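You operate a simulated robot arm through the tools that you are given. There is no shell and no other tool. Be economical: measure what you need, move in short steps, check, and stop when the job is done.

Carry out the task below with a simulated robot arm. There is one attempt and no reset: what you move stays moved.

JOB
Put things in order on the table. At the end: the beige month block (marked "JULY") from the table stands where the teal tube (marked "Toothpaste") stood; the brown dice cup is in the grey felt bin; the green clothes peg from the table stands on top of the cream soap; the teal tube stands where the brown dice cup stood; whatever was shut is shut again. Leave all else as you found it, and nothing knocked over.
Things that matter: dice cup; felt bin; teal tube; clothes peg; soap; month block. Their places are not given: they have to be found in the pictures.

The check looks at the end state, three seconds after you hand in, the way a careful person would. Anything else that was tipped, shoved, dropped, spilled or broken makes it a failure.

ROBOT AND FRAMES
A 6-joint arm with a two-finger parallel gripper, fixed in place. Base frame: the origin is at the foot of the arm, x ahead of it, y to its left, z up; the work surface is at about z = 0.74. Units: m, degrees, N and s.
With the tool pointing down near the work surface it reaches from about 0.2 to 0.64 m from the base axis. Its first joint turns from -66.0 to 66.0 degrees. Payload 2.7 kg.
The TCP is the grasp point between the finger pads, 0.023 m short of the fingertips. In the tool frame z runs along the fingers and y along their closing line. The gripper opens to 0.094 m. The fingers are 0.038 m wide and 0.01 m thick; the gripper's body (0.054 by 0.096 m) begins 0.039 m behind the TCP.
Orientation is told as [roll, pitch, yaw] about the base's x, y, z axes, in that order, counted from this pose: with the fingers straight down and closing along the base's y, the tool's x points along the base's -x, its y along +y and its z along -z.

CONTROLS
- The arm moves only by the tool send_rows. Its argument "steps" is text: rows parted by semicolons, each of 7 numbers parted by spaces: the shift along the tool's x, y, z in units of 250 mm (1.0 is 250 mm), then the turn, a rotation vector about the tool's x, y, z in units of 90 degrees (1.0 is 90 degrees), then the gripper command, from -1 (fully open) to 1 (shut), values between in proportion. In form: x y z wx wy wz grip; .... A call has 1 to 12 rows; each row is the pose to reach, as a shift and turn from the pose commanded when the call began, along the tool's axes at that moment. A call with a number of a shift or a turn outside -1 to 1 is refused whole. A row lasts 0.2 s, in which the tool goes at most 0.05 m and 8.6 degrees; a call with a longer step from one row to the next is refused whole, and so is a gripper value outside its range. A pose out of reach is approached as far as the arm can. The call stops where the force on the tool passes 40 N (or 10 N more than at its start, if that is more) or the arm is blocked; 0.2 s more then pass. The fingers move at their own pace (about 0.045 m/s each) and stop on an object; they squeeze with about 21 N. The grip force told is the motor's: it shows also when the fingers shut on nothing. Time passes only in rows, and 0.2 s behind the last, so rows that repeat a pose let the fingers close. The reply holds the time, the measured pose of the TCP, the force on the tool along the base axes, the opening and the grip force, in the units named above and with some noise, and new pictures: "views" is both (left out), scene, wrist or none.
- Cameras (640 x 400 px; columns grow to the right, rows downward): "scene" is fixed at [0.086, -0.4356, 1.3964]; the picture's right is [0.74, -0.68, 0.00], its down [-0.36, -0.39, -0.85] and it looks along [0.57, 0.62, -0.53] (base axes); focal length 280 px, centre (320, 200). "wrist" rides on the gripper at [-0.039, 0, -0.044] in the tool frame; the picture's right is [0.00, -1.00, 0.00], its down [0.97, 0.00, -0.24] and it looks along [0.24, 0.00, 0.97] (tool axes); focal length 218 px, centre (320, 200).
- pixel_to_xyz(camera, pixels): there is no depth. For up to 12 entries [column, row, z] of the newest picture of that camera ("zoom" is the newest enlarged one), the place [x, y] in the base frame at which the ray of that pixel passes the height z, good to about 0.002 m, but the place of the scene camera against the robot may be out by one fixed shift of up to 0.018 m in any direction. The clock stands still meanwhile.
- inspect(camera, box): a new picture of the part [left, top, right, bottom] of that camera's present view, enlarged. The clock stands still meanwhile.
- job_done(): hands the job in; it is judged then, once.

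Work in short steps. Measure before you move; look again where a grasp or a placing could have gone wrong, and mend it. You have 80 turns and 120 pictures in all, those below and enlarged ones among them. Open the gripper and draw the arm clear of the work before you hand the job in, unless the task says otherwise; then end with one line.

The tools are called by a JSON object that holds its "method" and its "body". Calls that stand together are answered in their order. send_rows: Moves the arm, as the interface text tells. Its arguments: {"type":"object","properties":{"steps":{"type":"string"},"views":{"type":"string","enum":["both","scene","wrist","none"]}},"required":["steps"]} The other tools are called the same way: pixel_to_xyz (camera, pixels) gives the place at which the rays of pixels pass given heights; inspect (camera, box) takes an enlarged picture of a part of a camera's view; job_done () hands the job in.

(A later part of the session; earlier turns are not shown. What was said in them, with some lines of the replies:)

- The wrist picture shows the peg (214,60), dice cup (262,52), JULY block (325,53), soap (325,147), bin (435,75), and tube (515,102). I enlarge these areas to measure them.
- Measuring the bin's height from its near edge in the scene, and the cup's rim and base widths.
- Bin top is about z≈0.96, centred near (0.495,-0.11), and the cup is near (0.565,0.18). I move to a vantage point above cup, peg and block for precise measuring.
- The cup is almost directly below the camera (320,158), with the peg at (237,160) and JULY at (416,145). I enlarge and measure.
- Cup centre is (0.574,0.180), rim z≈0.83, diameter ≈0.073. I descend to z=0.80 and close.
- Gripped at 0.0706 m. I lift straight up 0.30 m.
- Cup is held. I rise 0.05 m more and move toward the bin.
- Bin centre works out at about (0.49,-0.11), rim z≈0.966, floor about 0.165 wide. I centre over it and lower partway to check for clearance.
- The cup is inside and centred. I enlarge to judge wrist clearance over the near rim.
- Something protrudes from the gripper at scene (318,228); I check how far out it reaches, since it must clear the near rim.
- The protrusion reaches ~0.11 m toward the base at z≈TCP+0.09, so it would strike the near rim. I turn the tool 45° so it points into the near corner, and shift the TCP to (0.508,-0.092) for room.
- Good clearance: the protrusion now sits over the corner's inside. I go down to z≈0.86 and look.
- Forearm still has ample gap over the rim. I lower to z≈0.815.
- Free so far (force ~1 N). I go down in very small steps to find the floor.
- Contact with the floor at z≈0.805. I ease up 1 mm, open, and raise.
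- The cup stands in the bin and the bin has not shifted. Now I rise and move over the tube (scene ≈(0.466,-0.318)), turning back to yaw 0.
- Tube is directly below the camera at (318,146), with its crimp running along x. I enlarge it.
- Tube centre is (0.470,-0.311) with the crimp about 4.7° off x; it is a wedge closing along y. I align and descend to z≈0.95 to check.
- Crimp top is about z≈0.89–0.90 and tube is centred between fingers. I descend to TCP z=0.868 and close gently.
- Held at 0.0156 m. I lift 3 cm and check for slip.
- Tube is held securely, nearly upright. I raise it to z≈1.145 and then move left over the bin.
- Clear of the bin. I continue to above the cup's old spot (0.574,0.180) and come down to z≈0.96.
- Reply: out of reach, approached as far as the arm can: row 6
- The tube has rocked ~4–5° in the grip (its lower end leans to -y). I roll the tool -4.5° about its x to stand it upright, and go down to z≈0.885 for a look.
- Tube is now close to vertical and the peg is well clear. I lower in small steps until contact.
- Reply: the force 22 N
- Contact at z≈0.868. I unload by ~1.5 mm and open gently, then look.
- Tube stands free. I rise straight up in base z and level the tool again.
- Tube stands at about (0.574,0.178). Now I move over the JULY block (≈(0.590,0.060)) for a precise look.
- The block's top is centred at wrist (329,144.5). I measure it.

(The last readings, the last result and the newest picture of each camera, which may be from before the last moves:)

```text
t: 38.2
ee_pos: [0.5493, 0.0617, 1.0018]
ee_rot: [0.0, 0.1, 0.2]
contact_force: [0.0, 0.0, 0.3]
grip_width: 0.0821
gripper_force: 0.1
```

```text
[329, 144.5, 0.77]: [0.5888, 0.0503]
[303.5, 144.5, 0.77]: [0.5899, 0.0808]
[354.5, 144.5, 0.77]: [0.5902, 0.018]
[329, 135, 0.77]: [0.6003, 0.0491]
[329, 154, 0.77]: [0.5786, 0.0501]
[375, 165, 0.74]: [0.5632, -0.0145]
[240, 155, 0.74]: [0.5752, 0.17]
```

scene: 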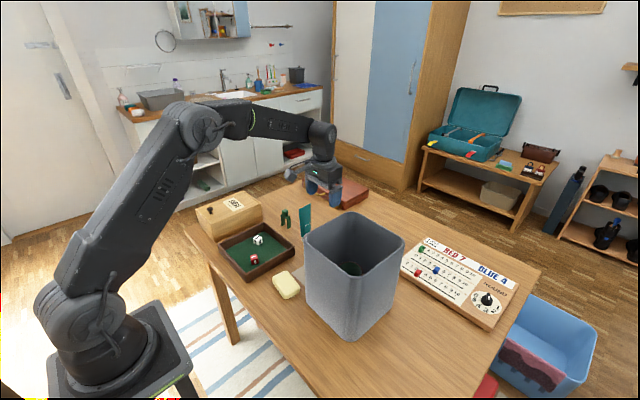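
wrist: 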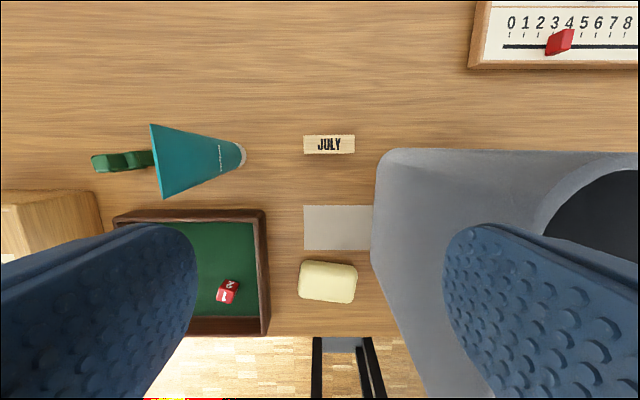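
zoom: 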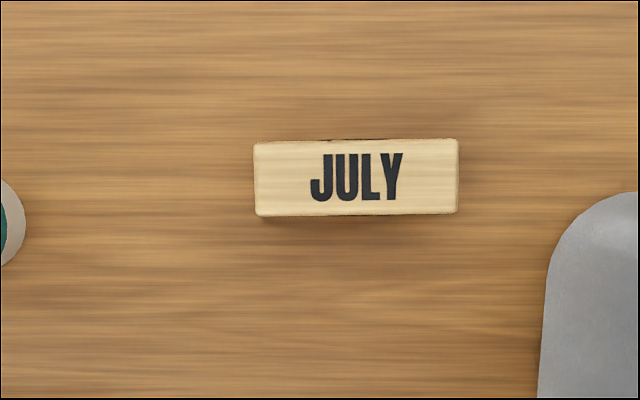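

Block centre (0.589,0.0495), width 0.063; bin wall is at y≈-0.0145 so margin is ~1.3 cm. I descend part way and check.

{"method": "send_rows", "body": {"steps": "-0.08 -0.049 0 0 0 0 -0.75; -0.159 -0.049 0 0 0 0 -0.75; -0.159 -0.049 0.15 0 0 0 -0.75; -0.159 -0.049 0.3 0 0 0 -0.75; -0.159 -0.049 0.45 0 0 0 -0.75; -0.159 -0.049 0.62 0 0 0 -0.75; -0.159 -0.049 0.62 0 0 0 -0.75", "views": "wrist"}}

{"method": "inspect", "body": {"camera": "scene", "box": [250, 110, 410, 270]}}

```text
t: 39.8
ee_pos: [0.5911, 0.0475, 0.8435]
ee_rot: [0.0, -0.2, 0.1]
contact_force: [1.0, -0.9, 0.9]
grip_width: 0.0821
gripper_force: 0.2
```

wrist: 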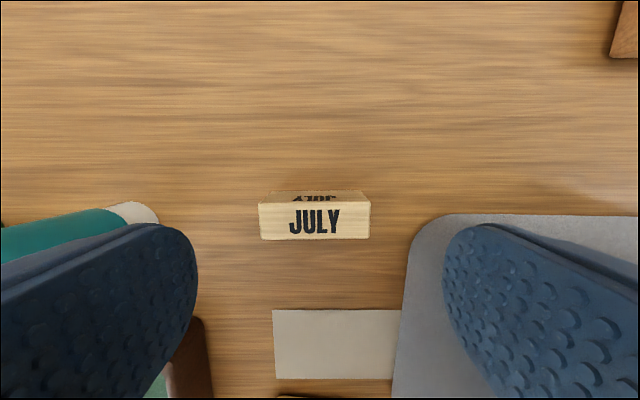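

```text
2.50 times, centred on (330, 190) of scene
```

zoom: 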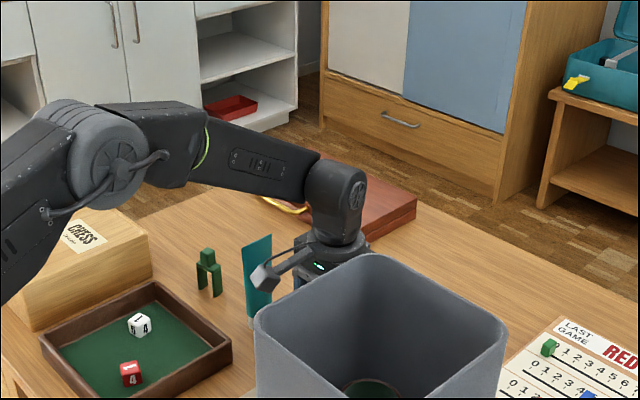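

Centred within ~2 mm and no interference. I go down to z=0.768, close, and check.

{"method": "send_rows", "body": {"steps": "0 0.008 0.1 0 0 0 -0.75; 0 0.008 0.2 0 0 0 -0.75; 0 0.008 0.27 0 0 0 -0.75; 0 0.008 0.302 0 0 0 -0.75; 0 0.008 0.302 0 0 0 -0.75; 0 0.008 0.302 0 0 0 0; 0 0.008 0.302 0 0 0 0.5; 0 0.008 0.302 0 0 0 0.8; 0 0.008 0.302 0 0 0 0.8", "views": "wrist"}}

```text
t: 41.8
ee_pos: [0.5904, 0.0506, 0.7687]
ee_rot: [0.0, 0.0, 0.2]
contact_force: [-0.1, -0.2, 0.5]
grip_width: 0.061
gripper_force: 21.6
```

wrist: 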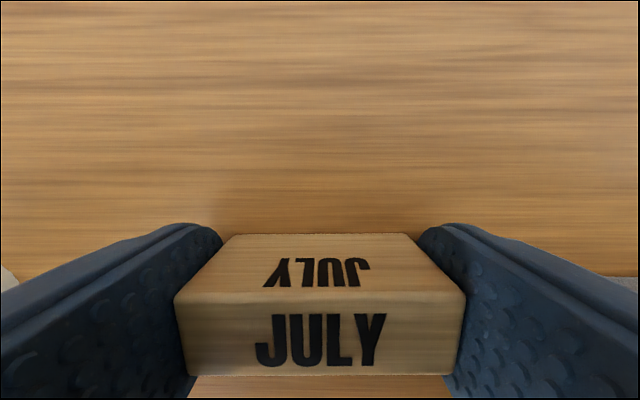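

Block gripped (0.061 m). I lift straight up 0.25 m.

{"method": "send_rows", "body": {"steps": "0 0 -0.1 0 0 0 0.8; 0 0 -0.25 0 0 0 0.8; 0 0 -0.4 0 0 0 0.8; 0 0 -0.55 0 0 0 0.8; 0 0 -0.7 0 0 0 0.8; 0 0 -0.85 0 0 0 0.8; 0 0 -1 0 0 0 0.8; 0 0 -1 0 0 0 0.8", "views": "wrist"}}

```text
t: 43.6
ee_pos: [0.5902, 0.0504, 1.0216]
ee_rot: [0.0, 0.0, 0.1]
contact_force: [0.7, -0.9, 0.3]
grip_width: 0.0615
gripper_force: 20.7
```

wrist: 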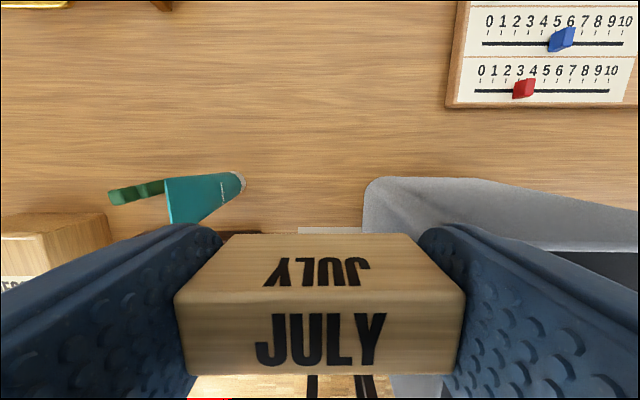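

I go up 7 cm more and start crossing over the bin toward the tube's old spot.

{"method": "send_rows", "body": {"steps": "0.02 0 -0.15 0 0 0 0.8; 0.06 -0.1 -0.28 0 0 0 0.8; 0.12 -0.28 -0.28 0 0 0 0.8; 0.18 -0.46 -0.28 0 0 0 0.8; 0.24 -0.64 -0.28 0 0 0 0.8; 0.3 -0.82 -0.28 0 0 0 0.8; 0.36 -1 -0.28 0 0 0 0.8; 0.36 -1 -0.28 0 0 0 0.8", "views": "none"}}

```text
t: 45.4
ee_pos: [0.4994, -0.2019, 1.0921]
ee_rot: [0.0, 0.0, 0.1]
contact_force: [0.2, 0.0, -0.2]
grip_width: 0.0611
gripper_force: 21.0
```

I go to above (0.470,-0.311) and descend to z≈0.87.

{"method": "send_rows", "body": {"steps": "0.04 -0.15 0 0 0 0 0.8; 0.08 -0.3 0 0 0 0 0.8; 0.118 -0.436 0 0 0 0 0.8; 0.118 -0.436 0.15 0 0 0 0.8; 0.118 -0.436 0.3 0 0 0 0.8; 0.118 -0.436 0.45 0 0 0 0.8; 0.118 -0.436 0.6 0 0 0 0.8; 0.118 -0.436 0.75 0 0 0 0.8; 0.118 -0.436 0.9 0 0 0 0.8; 0.118 -0.436 0.9 0 0 0 0.8"}}

```text
t: 47.6
ee_pos: [0.4727, -0.307, 0.865]
ee_rot: [0.0, -0.1, 0.0]
contact_force: [0.7, 0.6, -0.5]
grip_width: 0.0615
gripper_force: 20.9
```

scene: 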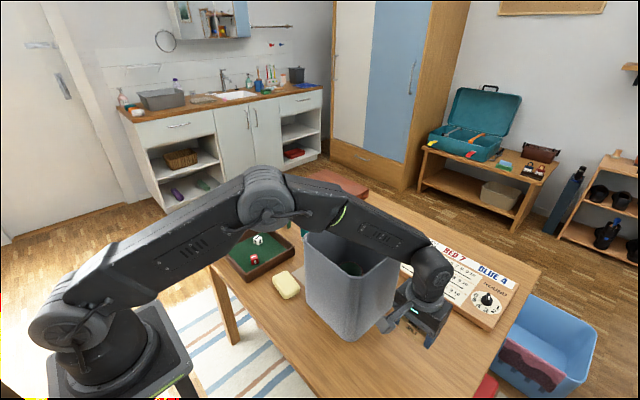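
wrist: 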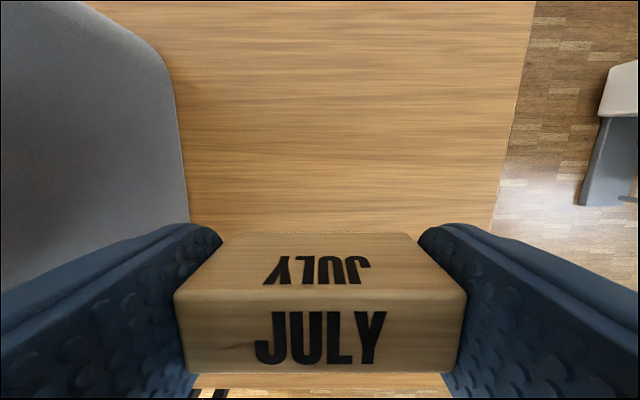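

I lower to z≈0.774, then feel for the table.

{"method": "send_rows", "body": {"steps": "0.004 -0.01 0.15 0 0 0 0.8; 0.004 -0.01 0.28 0 0 0 0.8; 0.004 -0.01 0.34 0 0 0 0.8; 0.004 -0.01 0.366 0 0 0 0.8; 0.004 -0.01 0.378 0 0 0 0.8; 0.004 -0.01 0.386 0 0 0 0.8; 0.004 -0.01 0.386 0 0 0 0.8", "views": "none"}}

```text
t: 49.2
ee_pos: [0.471, -0.3097, 0.7687]
ee_rot: [0.0, -0.2, 0.1]
contact_force: [-1.2, -0.1, 2.0]
grip_width: 0.0612
gripper_force: 20.9
```

Table reached (2 N at z=0.7687, same as at the pick). I open moderately and rise.

{"method": "send_rows", "body": {"steps": "0 0 0 0 0 0 0.2; 0 0 0 0 0 0 -0.5; 0 0 0 0 0 0 -0.75; 0 0 0 0 0 0 -0.75; 0 0 -0.08 0 0 0 -0.75; 0 0 -0.2 0 0 0 -0.75; 0 0 -0.35 0 0 0 -0.75; 0 0 -0.5 0 0 0 -0.75; 0 0 -0.68 0 0 0 -0.75; 0 0 -0.85 0 0 0 -0.75; 0 0 -1 0 0 0 -0.75; 0 0 -1 0 0 0 -0.75"}}

```text
t: 51.8
ee_pos: [0.4701, -0.3115, 1.017]
ee_rot: [0.0, 0.0, 0.1]
contact_force: [0.1, 0.5, 0.2]
grip_width: 0.0822
gripper_force: 0.1
```

scene: 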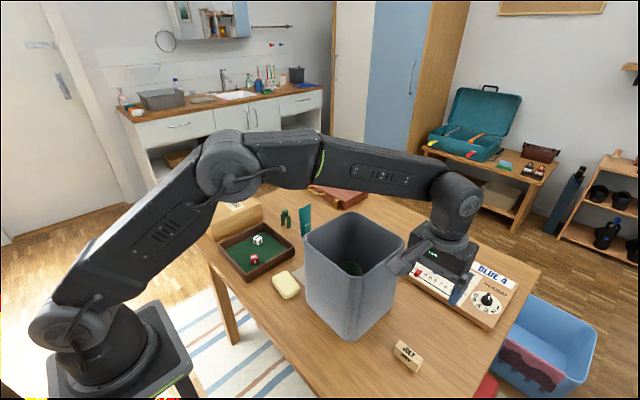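
wrist: 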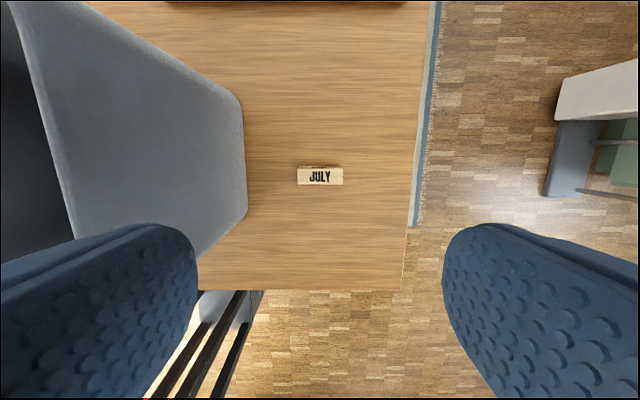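

JULY block stands at the tube's old place. Now back over the bin toward the peg.

{"method": "send_rows", "body": {"steps": "0 0 -0.18 0 0 0 -0.75; 0 0.05 -0.35 0 0 0 -0.75; 0 0.22 -0.38 0 0 0 -0.75; 0 0.4 -0.38 0 0 0 -0.75; 0 0.58 -0.38 0 0 0 -0.75; 0 0.76 -0.38 0 0 0 -0.75; 0 0.94 -0.38 0 0 0 -0.75; 0 1 -0.38 0 0 0 -0.75", "views": "none"}}

{"method": "send_rows", "body": {"steps": "-0.02 0.18 0 0 0 0 -0.75; -0.05 0.36 0 0 0 0 -0.75; -0.08 0.54 0 0 0 0 -0.75; -0.11 0.72 0 0 0 0 -0.75; -0.14 0.9 0 0 0 0 -0.75; -0.16 1 0 0 0 0 -0.75; -0.16 1 0.1 0 0 0 -0.75; -0.16 1 0.2 0 0 0 -0.75; -0.16 1 0.2 0 0 0 -0.75", "views": "wrist"}}

```text
t: 53.6
ee_pos: [0.4688, -0.0614, 1.1126]
ee_rot: [0.0, 0.1, 0.0]
contact_force: [0.4, -0.5, 0.3]
grip_width: 0.0824
gripper_force: 0.1
```

```text
t: 55.6
ee_pos: [0.5083, 0.1884, 1.0649]
ee_rot: [0.1, 0.0, 0.1]
contact_force: [0.9, -0.8, -0.2]
grip_width: 0.0823
gripper_force: 0.0
```

wrist: 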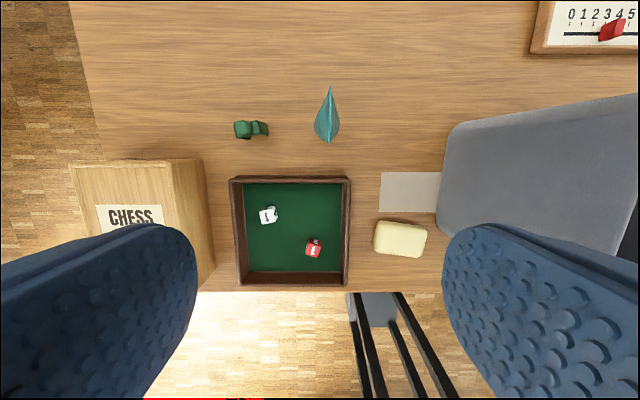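

Peg is at wrist (250,130). I move the camera above it.

{"method": "send_rows", "body": {"steps": "-0.05 0.15 0 0 0 0 -0.75; -0.11 0.3 0.05 0 0 0 -0.75; -0.11 0.347 0.2 0 0 0 -0.75; -0.11 0.347 0.3 0 0 0 -0.75; -0.11 0.347 0.3 0 0 0 -0.75", "views": "wrist"}}

{"method": "inspect", "body": {"camera": "wrist", "box": [270, 100, 390, 200]}}

{"method": "inspect", "body": {"camera": "scene", "box": [260, 190, 330, 250]}}

```text
t: 56.8
ee_pos: [0.5367, 0.2771, 0.9878]
ee_rot: [-0.1, 0.0, 0.2]
contact_force: [0.4, 0.0, 0.1]
grip_width: 0.0821
gripper_force: 0.0
```

wrist: 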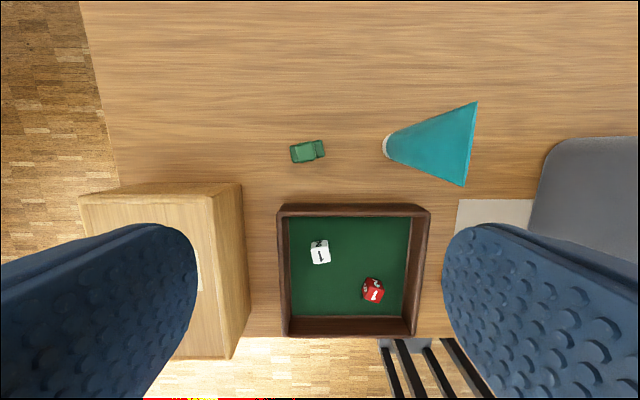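

```text
4.00 times, centred on (330, 150) of wrist
```

zoom: 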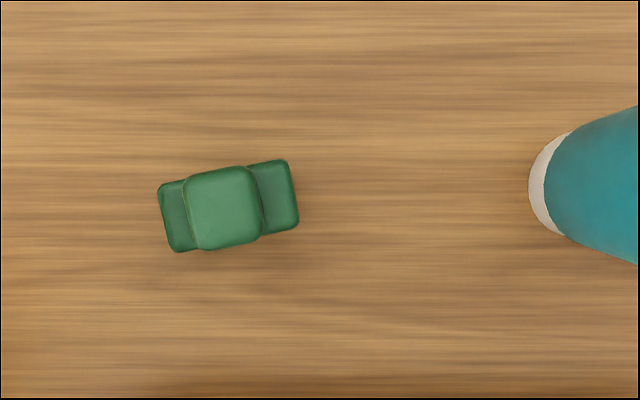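

```text
6.67 times, centred on (295, 220) of scene
```

zoom: 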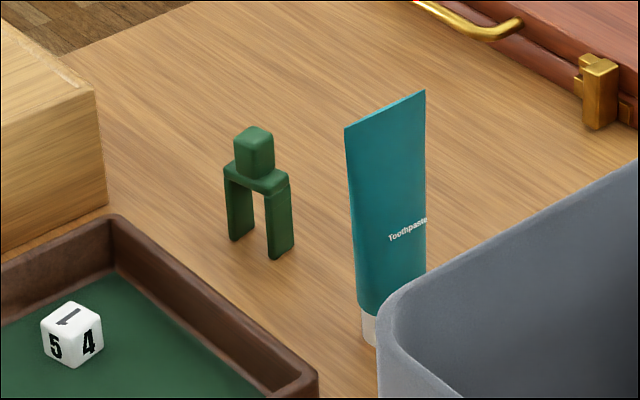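

Peg's long axis is ~11.5° off y; about 0.036×0.017 m footprint. I measure the centre and the neighbours (chess box corner, tube).

{"method": "pixel_to_xyz", "body": {"camera": "wrist", "pixels": [[307, 151.3, 0.785], [305.5, 152, 0.81], [289.5, 155, 0.785], [324.5, 147.5, 0.785], [241, 182, 0.74], [210, 197, 0.84], [78, 197, 0.84], [240, 357, 0.84], [385, 147, 0.75]]}}

{"method": "inspect", "body": {"camera": "scene", "box": [180, 180, 320, 300]}}

{"method": "pixel_to_xyz", "body": {"camera": "scene", "pixels": [[292, 258, 0.76], [285, 275, 0.765], [300, 292, 0.765], [273, 285, 0.765], [287, 301, 0.74]]}}

```text
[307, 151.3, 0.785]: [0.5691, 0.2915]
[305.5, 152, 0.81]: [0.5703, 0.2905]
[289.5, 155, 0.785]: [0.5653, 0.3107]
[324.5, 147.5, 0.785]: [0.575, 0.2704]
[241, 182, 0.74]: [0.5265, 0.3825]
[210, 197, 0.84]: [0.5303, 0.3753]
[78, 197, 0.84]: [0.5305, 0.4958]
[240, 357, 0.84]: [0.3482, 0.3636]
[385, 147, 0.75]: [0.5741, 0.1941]
```

```text
3.33 times, centred on (250, 240) of scene
```

zoom: 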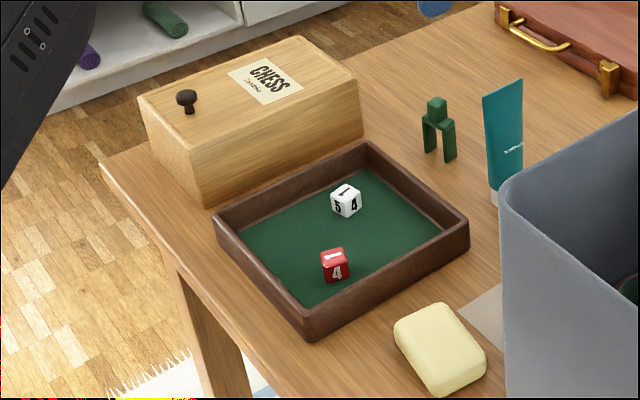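

```text
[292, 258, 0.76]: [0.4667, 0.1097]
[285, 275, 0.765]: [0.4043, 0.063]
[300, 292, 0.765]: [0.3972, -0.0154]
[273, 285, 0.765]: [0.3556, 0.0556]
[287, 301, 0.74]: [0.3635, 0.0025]
```

Peg centre (0.570,0.2905), length 0.041. I align yaw +11.5° and descend to z≈0.86 at (0.566,0.289).

{"method": "send_rows", "body": {"steps": "-0.06 0.025 0.05 0 0 -0.064 -0.6; -0.118 0.05 0.15 0 0 -0.128 -0.6; -0.118 0.05 0.3 0 0 -0.128 -0.6; -0.118 0.05 0.42 0 0 -0.128 -0.6; -0.118 0.05 0.51 0 0 -0.128 -0.6; -0.118 0.05 0.51 0 0 -0.128 -0.6"}}

```text
t: 58.2
ee_pos: [0.5664, 0.2883, 0.8623]
ee_rot: [0.0, -0.2, 11.6]
contact_force: [-0.2, 0.0, 0.0]
grip_width: 0.0752
gripper_force: 0.2
```

scene: 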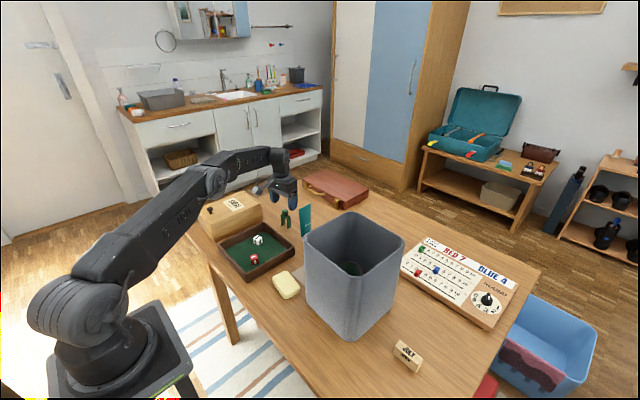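
wrist: 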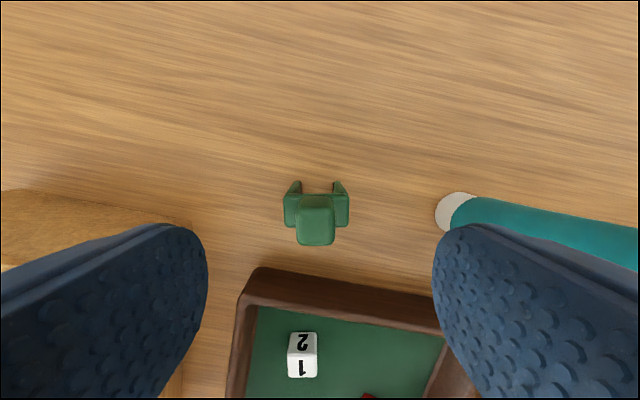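

Peg is aligned and centred (316,215); its top is about z≈0.808. I descend to z=0.783 and close.

{"method": "send_rows", "body": {"steps": "0 0 0.1 0 0 0 -0.6; 0 0 0.2 0 0 0 -0.6; 0 0 0.28 0 0 0 -0.6; 0 0 0.318 0 0 0 -0.6; 0 0 0.318 0 0 0 -0.6; 0 0 0.318 0 0 0 0; 0 0 0.318 0 0 0 0.3; 0 0 0.318 0 0 0 0.5; 0 0 0.318 0 0 0 0.7; 0 0 0.318 0 0 0 0.8", "views": "wrist"}}

{"method": "inspect", "body": {"camera": "scene", "box": [240, 160, 340, 260]}}

```text
t: 60.4
ee_pos: [0.5659, 0.2889, 0.7825]
ee_rot: [0.0, 0.1, 11.7]
contact_force: [-0.2, 0.0, -0.4]
grip_width: 0.0354
gripper_force: 20.7
```

wrist: 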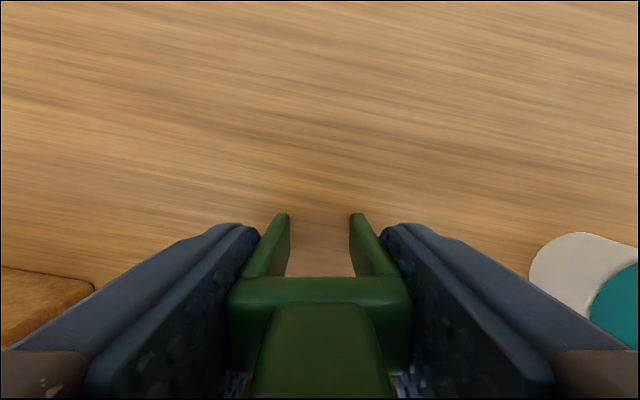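

```text
4.00 times, centred on (290, 210) of scene
```

zoom: 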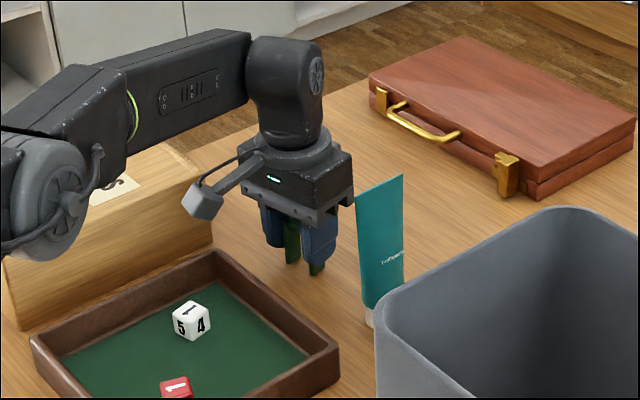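

Peg gripped (0.0354 m). I lift 0.2 m, then travel to a hover short of the soap (TCP ≈(0.36,0.05)), turning to match the soap's axis.

{"method": "send_rows", "body": {"steps": "0 0 -0.1 0 0 0 0.8; 0 0 -0.27 0 0 0 0.8; 0 0 -0.44 0 0 0 0.8; 0 0 -0.62 0 0 0 0.8; 0 0 -0.8 0 0 0 0.8; 0.14 -0.11 -0.8 0 0 0.03 0.8; 0.28 -0.22 -0.8 0 0 0.06 0.8; 0.42 -0.33 -0.8 0 0 0.09 0.8; 0.56 -0.44 -0.8 0 0 0.12 0.8; 0.7 -0.55 -0.8 0 0 0.15 0.8; 0.84 -0.66 -0.8 0 0 0.18 0.8; 0.99 -0.771 -0.8 0 0 0.196 0.8"}}

{"method": "inspect", "body": {"camera": "wrist", "box": [260, 90, 380, 190]}}

```text
t: 63.0
ee_pos: [0.3589, 0.0494, 0.982]
ee_rot: [0.1, -0.1, -6.1]
contact_force: [-0.3, 0.0, -0.5]
grip_width: 0.0355
gripper_force: 21.5
```

scene: 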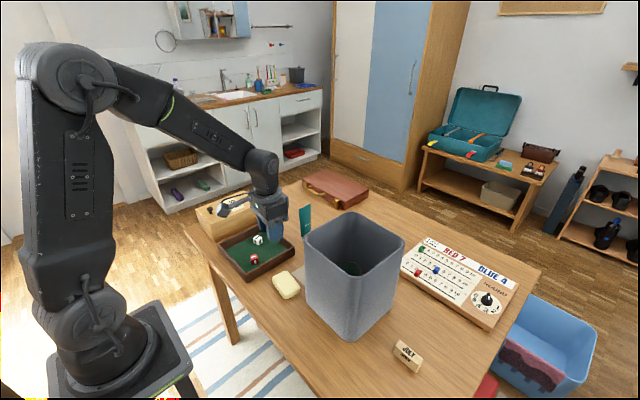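
wrist: 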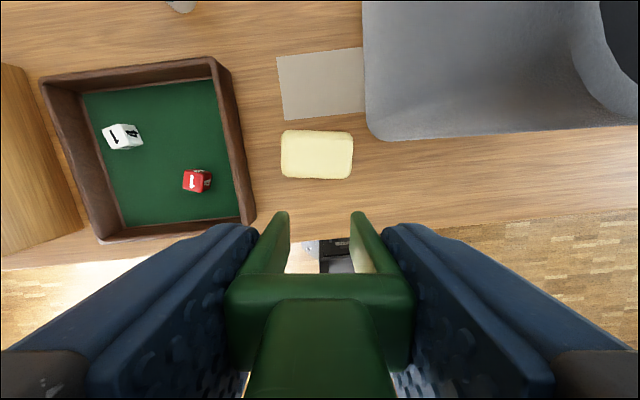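

```text
4.00 times, centred on (320, 140) of wrist
```

zoom: 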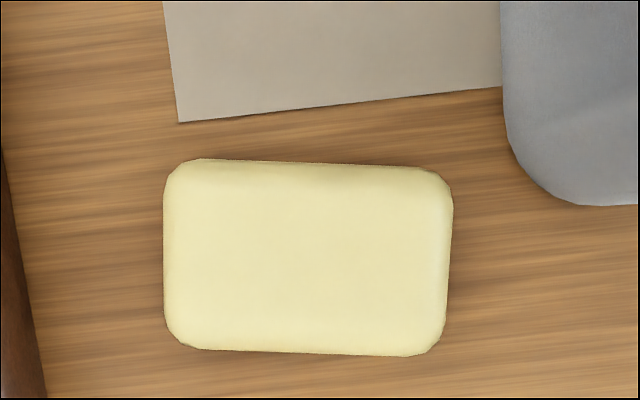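

Soap centre at wrist (317,154), nearly aligned with the tool. I measure it.

{"method": "pixel_to_xyz", "body": {"camera": "wrist", "pixels": [[317, 154, 0.765], [281, 154, 0.76], [353, 154, 0.76], [317, 130, 0.76], [317, 178, 0.76]]}}

{"method": "inspect", "body": {"camera": "scene", "box": [250, 250, 330, 320]}}

```text
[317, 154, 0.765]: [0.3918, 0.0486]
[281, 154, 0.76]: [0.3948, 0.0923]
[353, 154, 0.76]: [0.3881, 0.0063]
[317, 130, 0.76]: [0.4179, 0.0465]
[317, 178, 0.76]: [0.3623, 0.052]
```

```text
5.71 times, centred on (290, 285) of scene
```

zoom: 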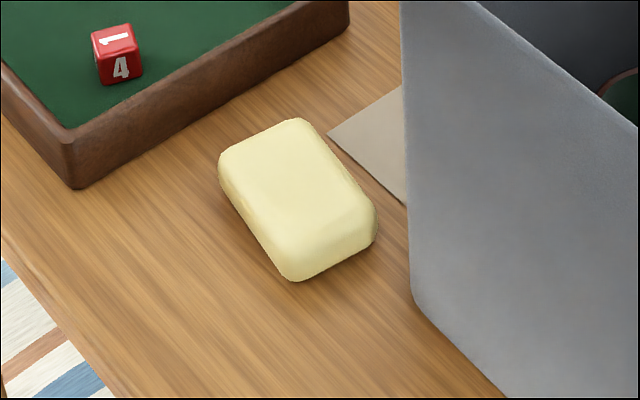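

Soap is 0.086×0.056 m at (0.391,0.049). I move the peg over it (a little left, away from the bin) and descend to z≈0.84.

{"method": "send_rows", "body": {"steps": "-0.05 0.024 0 0 0 0 0.8; -0.108 0.048 0 0 0 0 0.8; -0.108 0.048 0.15 0 0 0 0.8; -0.108 0.048 0.3 0 0 0 0.8; -0.108 0.048 0.45 0 0 0 0.8; -0.108 0.048 0.56 0 0 0 0.8; -0.108 0.048 0.56 0 0 0 0.8", "views": "wrist"}}

{"method": "inspect", "body": {"camera": "scene", "box": [220, 190, 350, 320]}}

```text
t: 64.6
ee_pos: [0.3916, 0.0576, 0.841]
ee_rot: [0.0, -0.1, -6.1]
contact_force: [0.2, 0.0, 0.1]
grip_width: 0.0357
gripper_force: 21.0
```

wrist: 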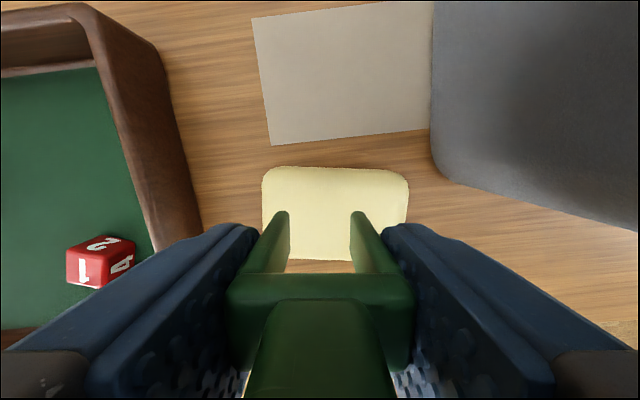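

```text
3.08 times, centred on (285, 255) of scene
```

zoom: 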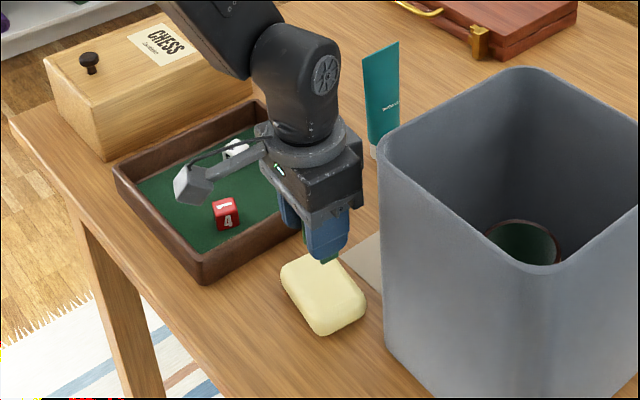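

The peg is well over the soap. I lower to just above contact, then feel for it.

{"method": "send_rows", "body": {"steps": "0 0 0.04 0 0 0 0.8; 0 0 0.075 0 0 0 0.8; 0 0 0.09 0 0 0 0.8; 0 0 0.1 0 0 0 0.8; 0 0 0.11 0 0 0 0.8; 0 0 0.11 0 0 0 0.8", "views": "none"}}

```text
t: 66.0
ee_pos: [0.3918, 0.0587, 0.8142]
ee_rot: [0.0, 0.0, -6.1]
contact_force: [-0.1, -0.8, -0.3]
grip_width: 0.0356
gripper_force: 20.6
```

{"method": "send_rows", "body": {"steps": "0 0 0.006 0 0 0 0.8; 0 0 0.012 0 0 0 0.8; 0 0 0.018 0 0 0 0.8; 0 0 0.018 0 0 0 0.8", "views": "none"}}

```text
t: 67.0
ee_pos: [0.3906, 0.0588, 0.81]
ee_rot: [0.1, -0.2, -6.0]
contact_force: [-0.5, -1.6, 18.5]
grip_width: 0.0354
gripper_force: 20.7
```

Contact at z≈0.810 (18 N). I ease 1 mm and open slowly.

{"method": "send_rows", "body": {"steps": "0 0 -0.004 0 0 0 0.8; 0 0 -0.004 0 0 0 0.2; 0 0 -0.004 0 0 0 0.1; 0 0 -0.004 0 0 0 0; 0 0 -0.004 0 0 0 -0.25; 0 0 -0.004 0 0 0 -0.25", "views": "wrist"}}

{"method": "inspect", "body": {"camera": "scene", "box": [220, 190, 350, 320]}}

```text
t: 68.4
ee_pos: [0.3911, 0.0584, 0.8102]
ee_rot: [0.0, 0.0, -6.1]
contact_force: [-1.1, -0.5, 0.6]
grip_width: 0.0589
gripper_force: 0.0
```

wrist: 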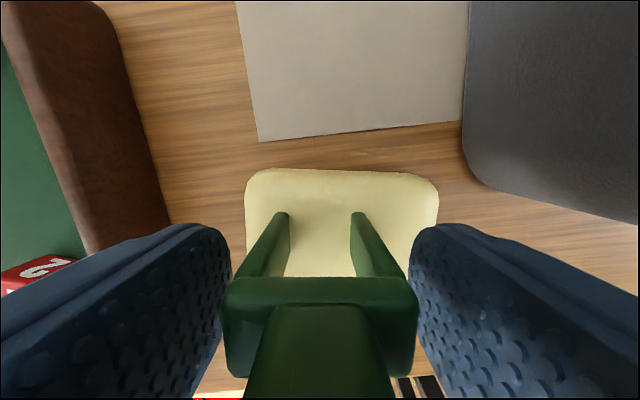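

```text
3.08 times, centred on (285, 255) of scene
```

zoom: 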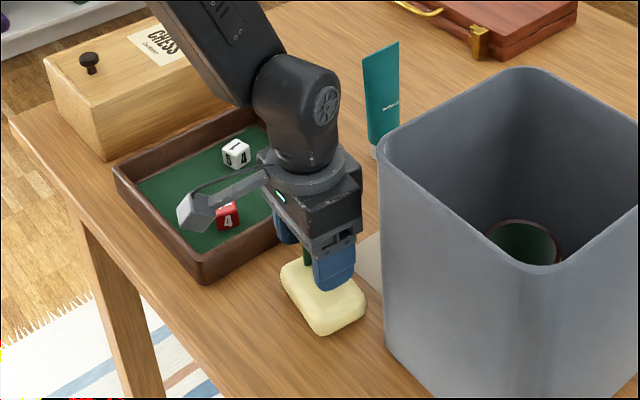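

The peg stands released on the soap. I rise straight up, then back off to a view from above.

{"method": "send_rows", "body": {"steps": "0 0 -0.06 0 0 0 -0.25; 0 0 -0.15 0 0 0 -0.25; 0 0 -0.3 0 0 0 -0.25; 0 0 -0.48 0 0 0 -0.5; 0 0 -0.66 0 0 0 -1; 0 0 -0.84 0 0 0 -1; 0 0 -1 0 0 0 -1; 0.15 0.05 -1 0 0 0 -1; 0.3 0.1 -1 0 0 0 -1; 0.3 0.1 -1 0 0 0 -1"}}

{"method": "inspect", "body": {"camera": "scene", "box": [220, 180, 360, 320]}}

{"method": "inspect", "body": {"camera": "scene", "box": [300, 190, 520, 390]}}

```text
t: 70.6
ee_pos: [0.3196, 0.0904, 1.0607]
ee_rot: [-0.1, 0.0, -6.1]
contact_force: [0.3, 0.0, -0.6]
grip_width: 0.0939
gripper_force: 0.1
```

scene: 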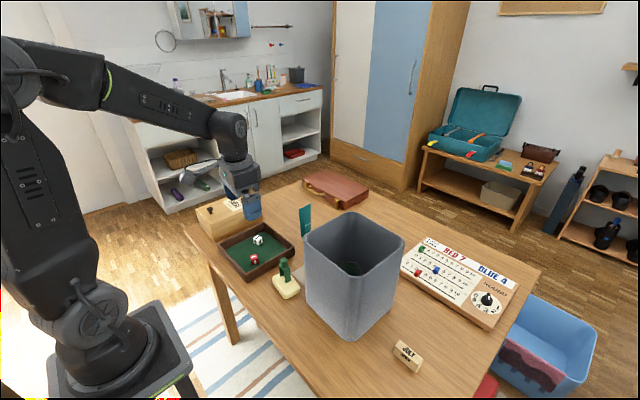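
wrist: 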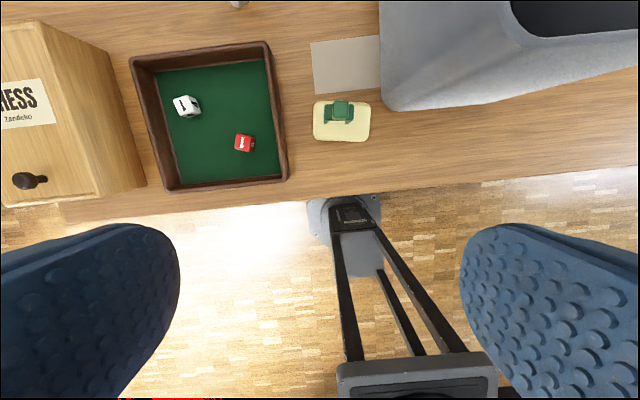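

```text
2.86 times, centred on (290, 250) of scene
```

zoom: 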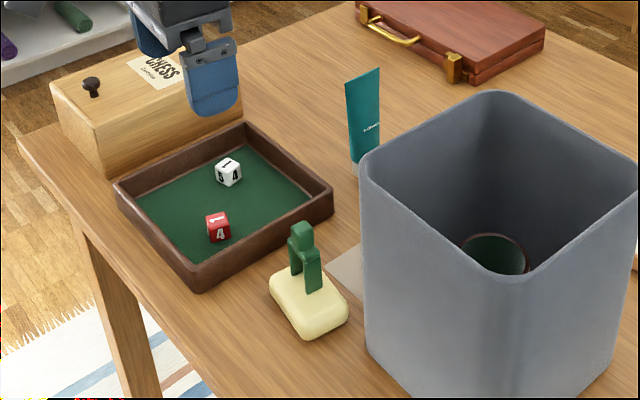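

```text
2.00 times, centred on (410, 290) of scene
```

zoom: 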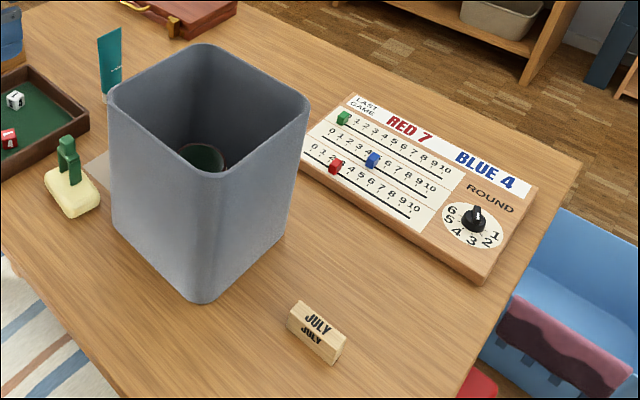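

Everything is in place: peg upright on the soap, cup in the bin, tube and block standing in their new spots. I draw the arm up clear.

{"method": "send_rows", "body": {"steps": "0 0 -0.15 0 0 0 -1; 0 0 -0.3 0 0 0 -1; 0 0 -0.45 0 0 0 -1; 0 0 -0.6 0 0 0 -1; 0 0 -0.6 0 0 0 -1", "views": "scene"}}

```text
t: 71.8
ee_pos: [0.3187, 0.0924, 1.2123]
ee_rot: [0.0, 0.1, -6.1]
contact_force: [-0.4, 0.3, -0.1]
grip_width: 0.0941
gripper_force: 0.0
```

scene: 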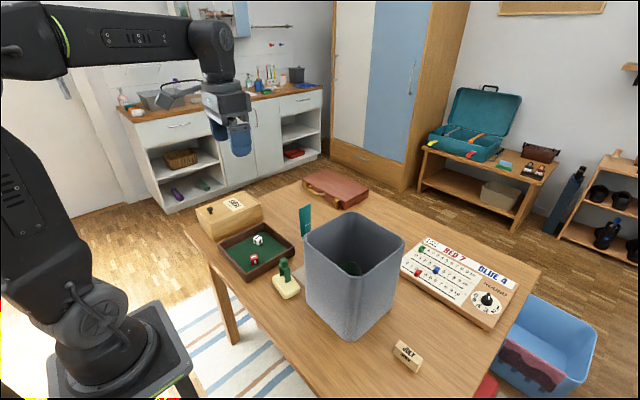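

The scene is steady, the arm is clear and the gripper is open, so I hand in.

{"method": "job_done", "body": {}}

```text
The job is handed in.
```

The job is done and handed in: the dice cup is in the felt bin, the teal tube stands where the cup stood, the JULY block is on the tube's old spot, and the green peg stands on the soap; nothing was opened or knocked over.
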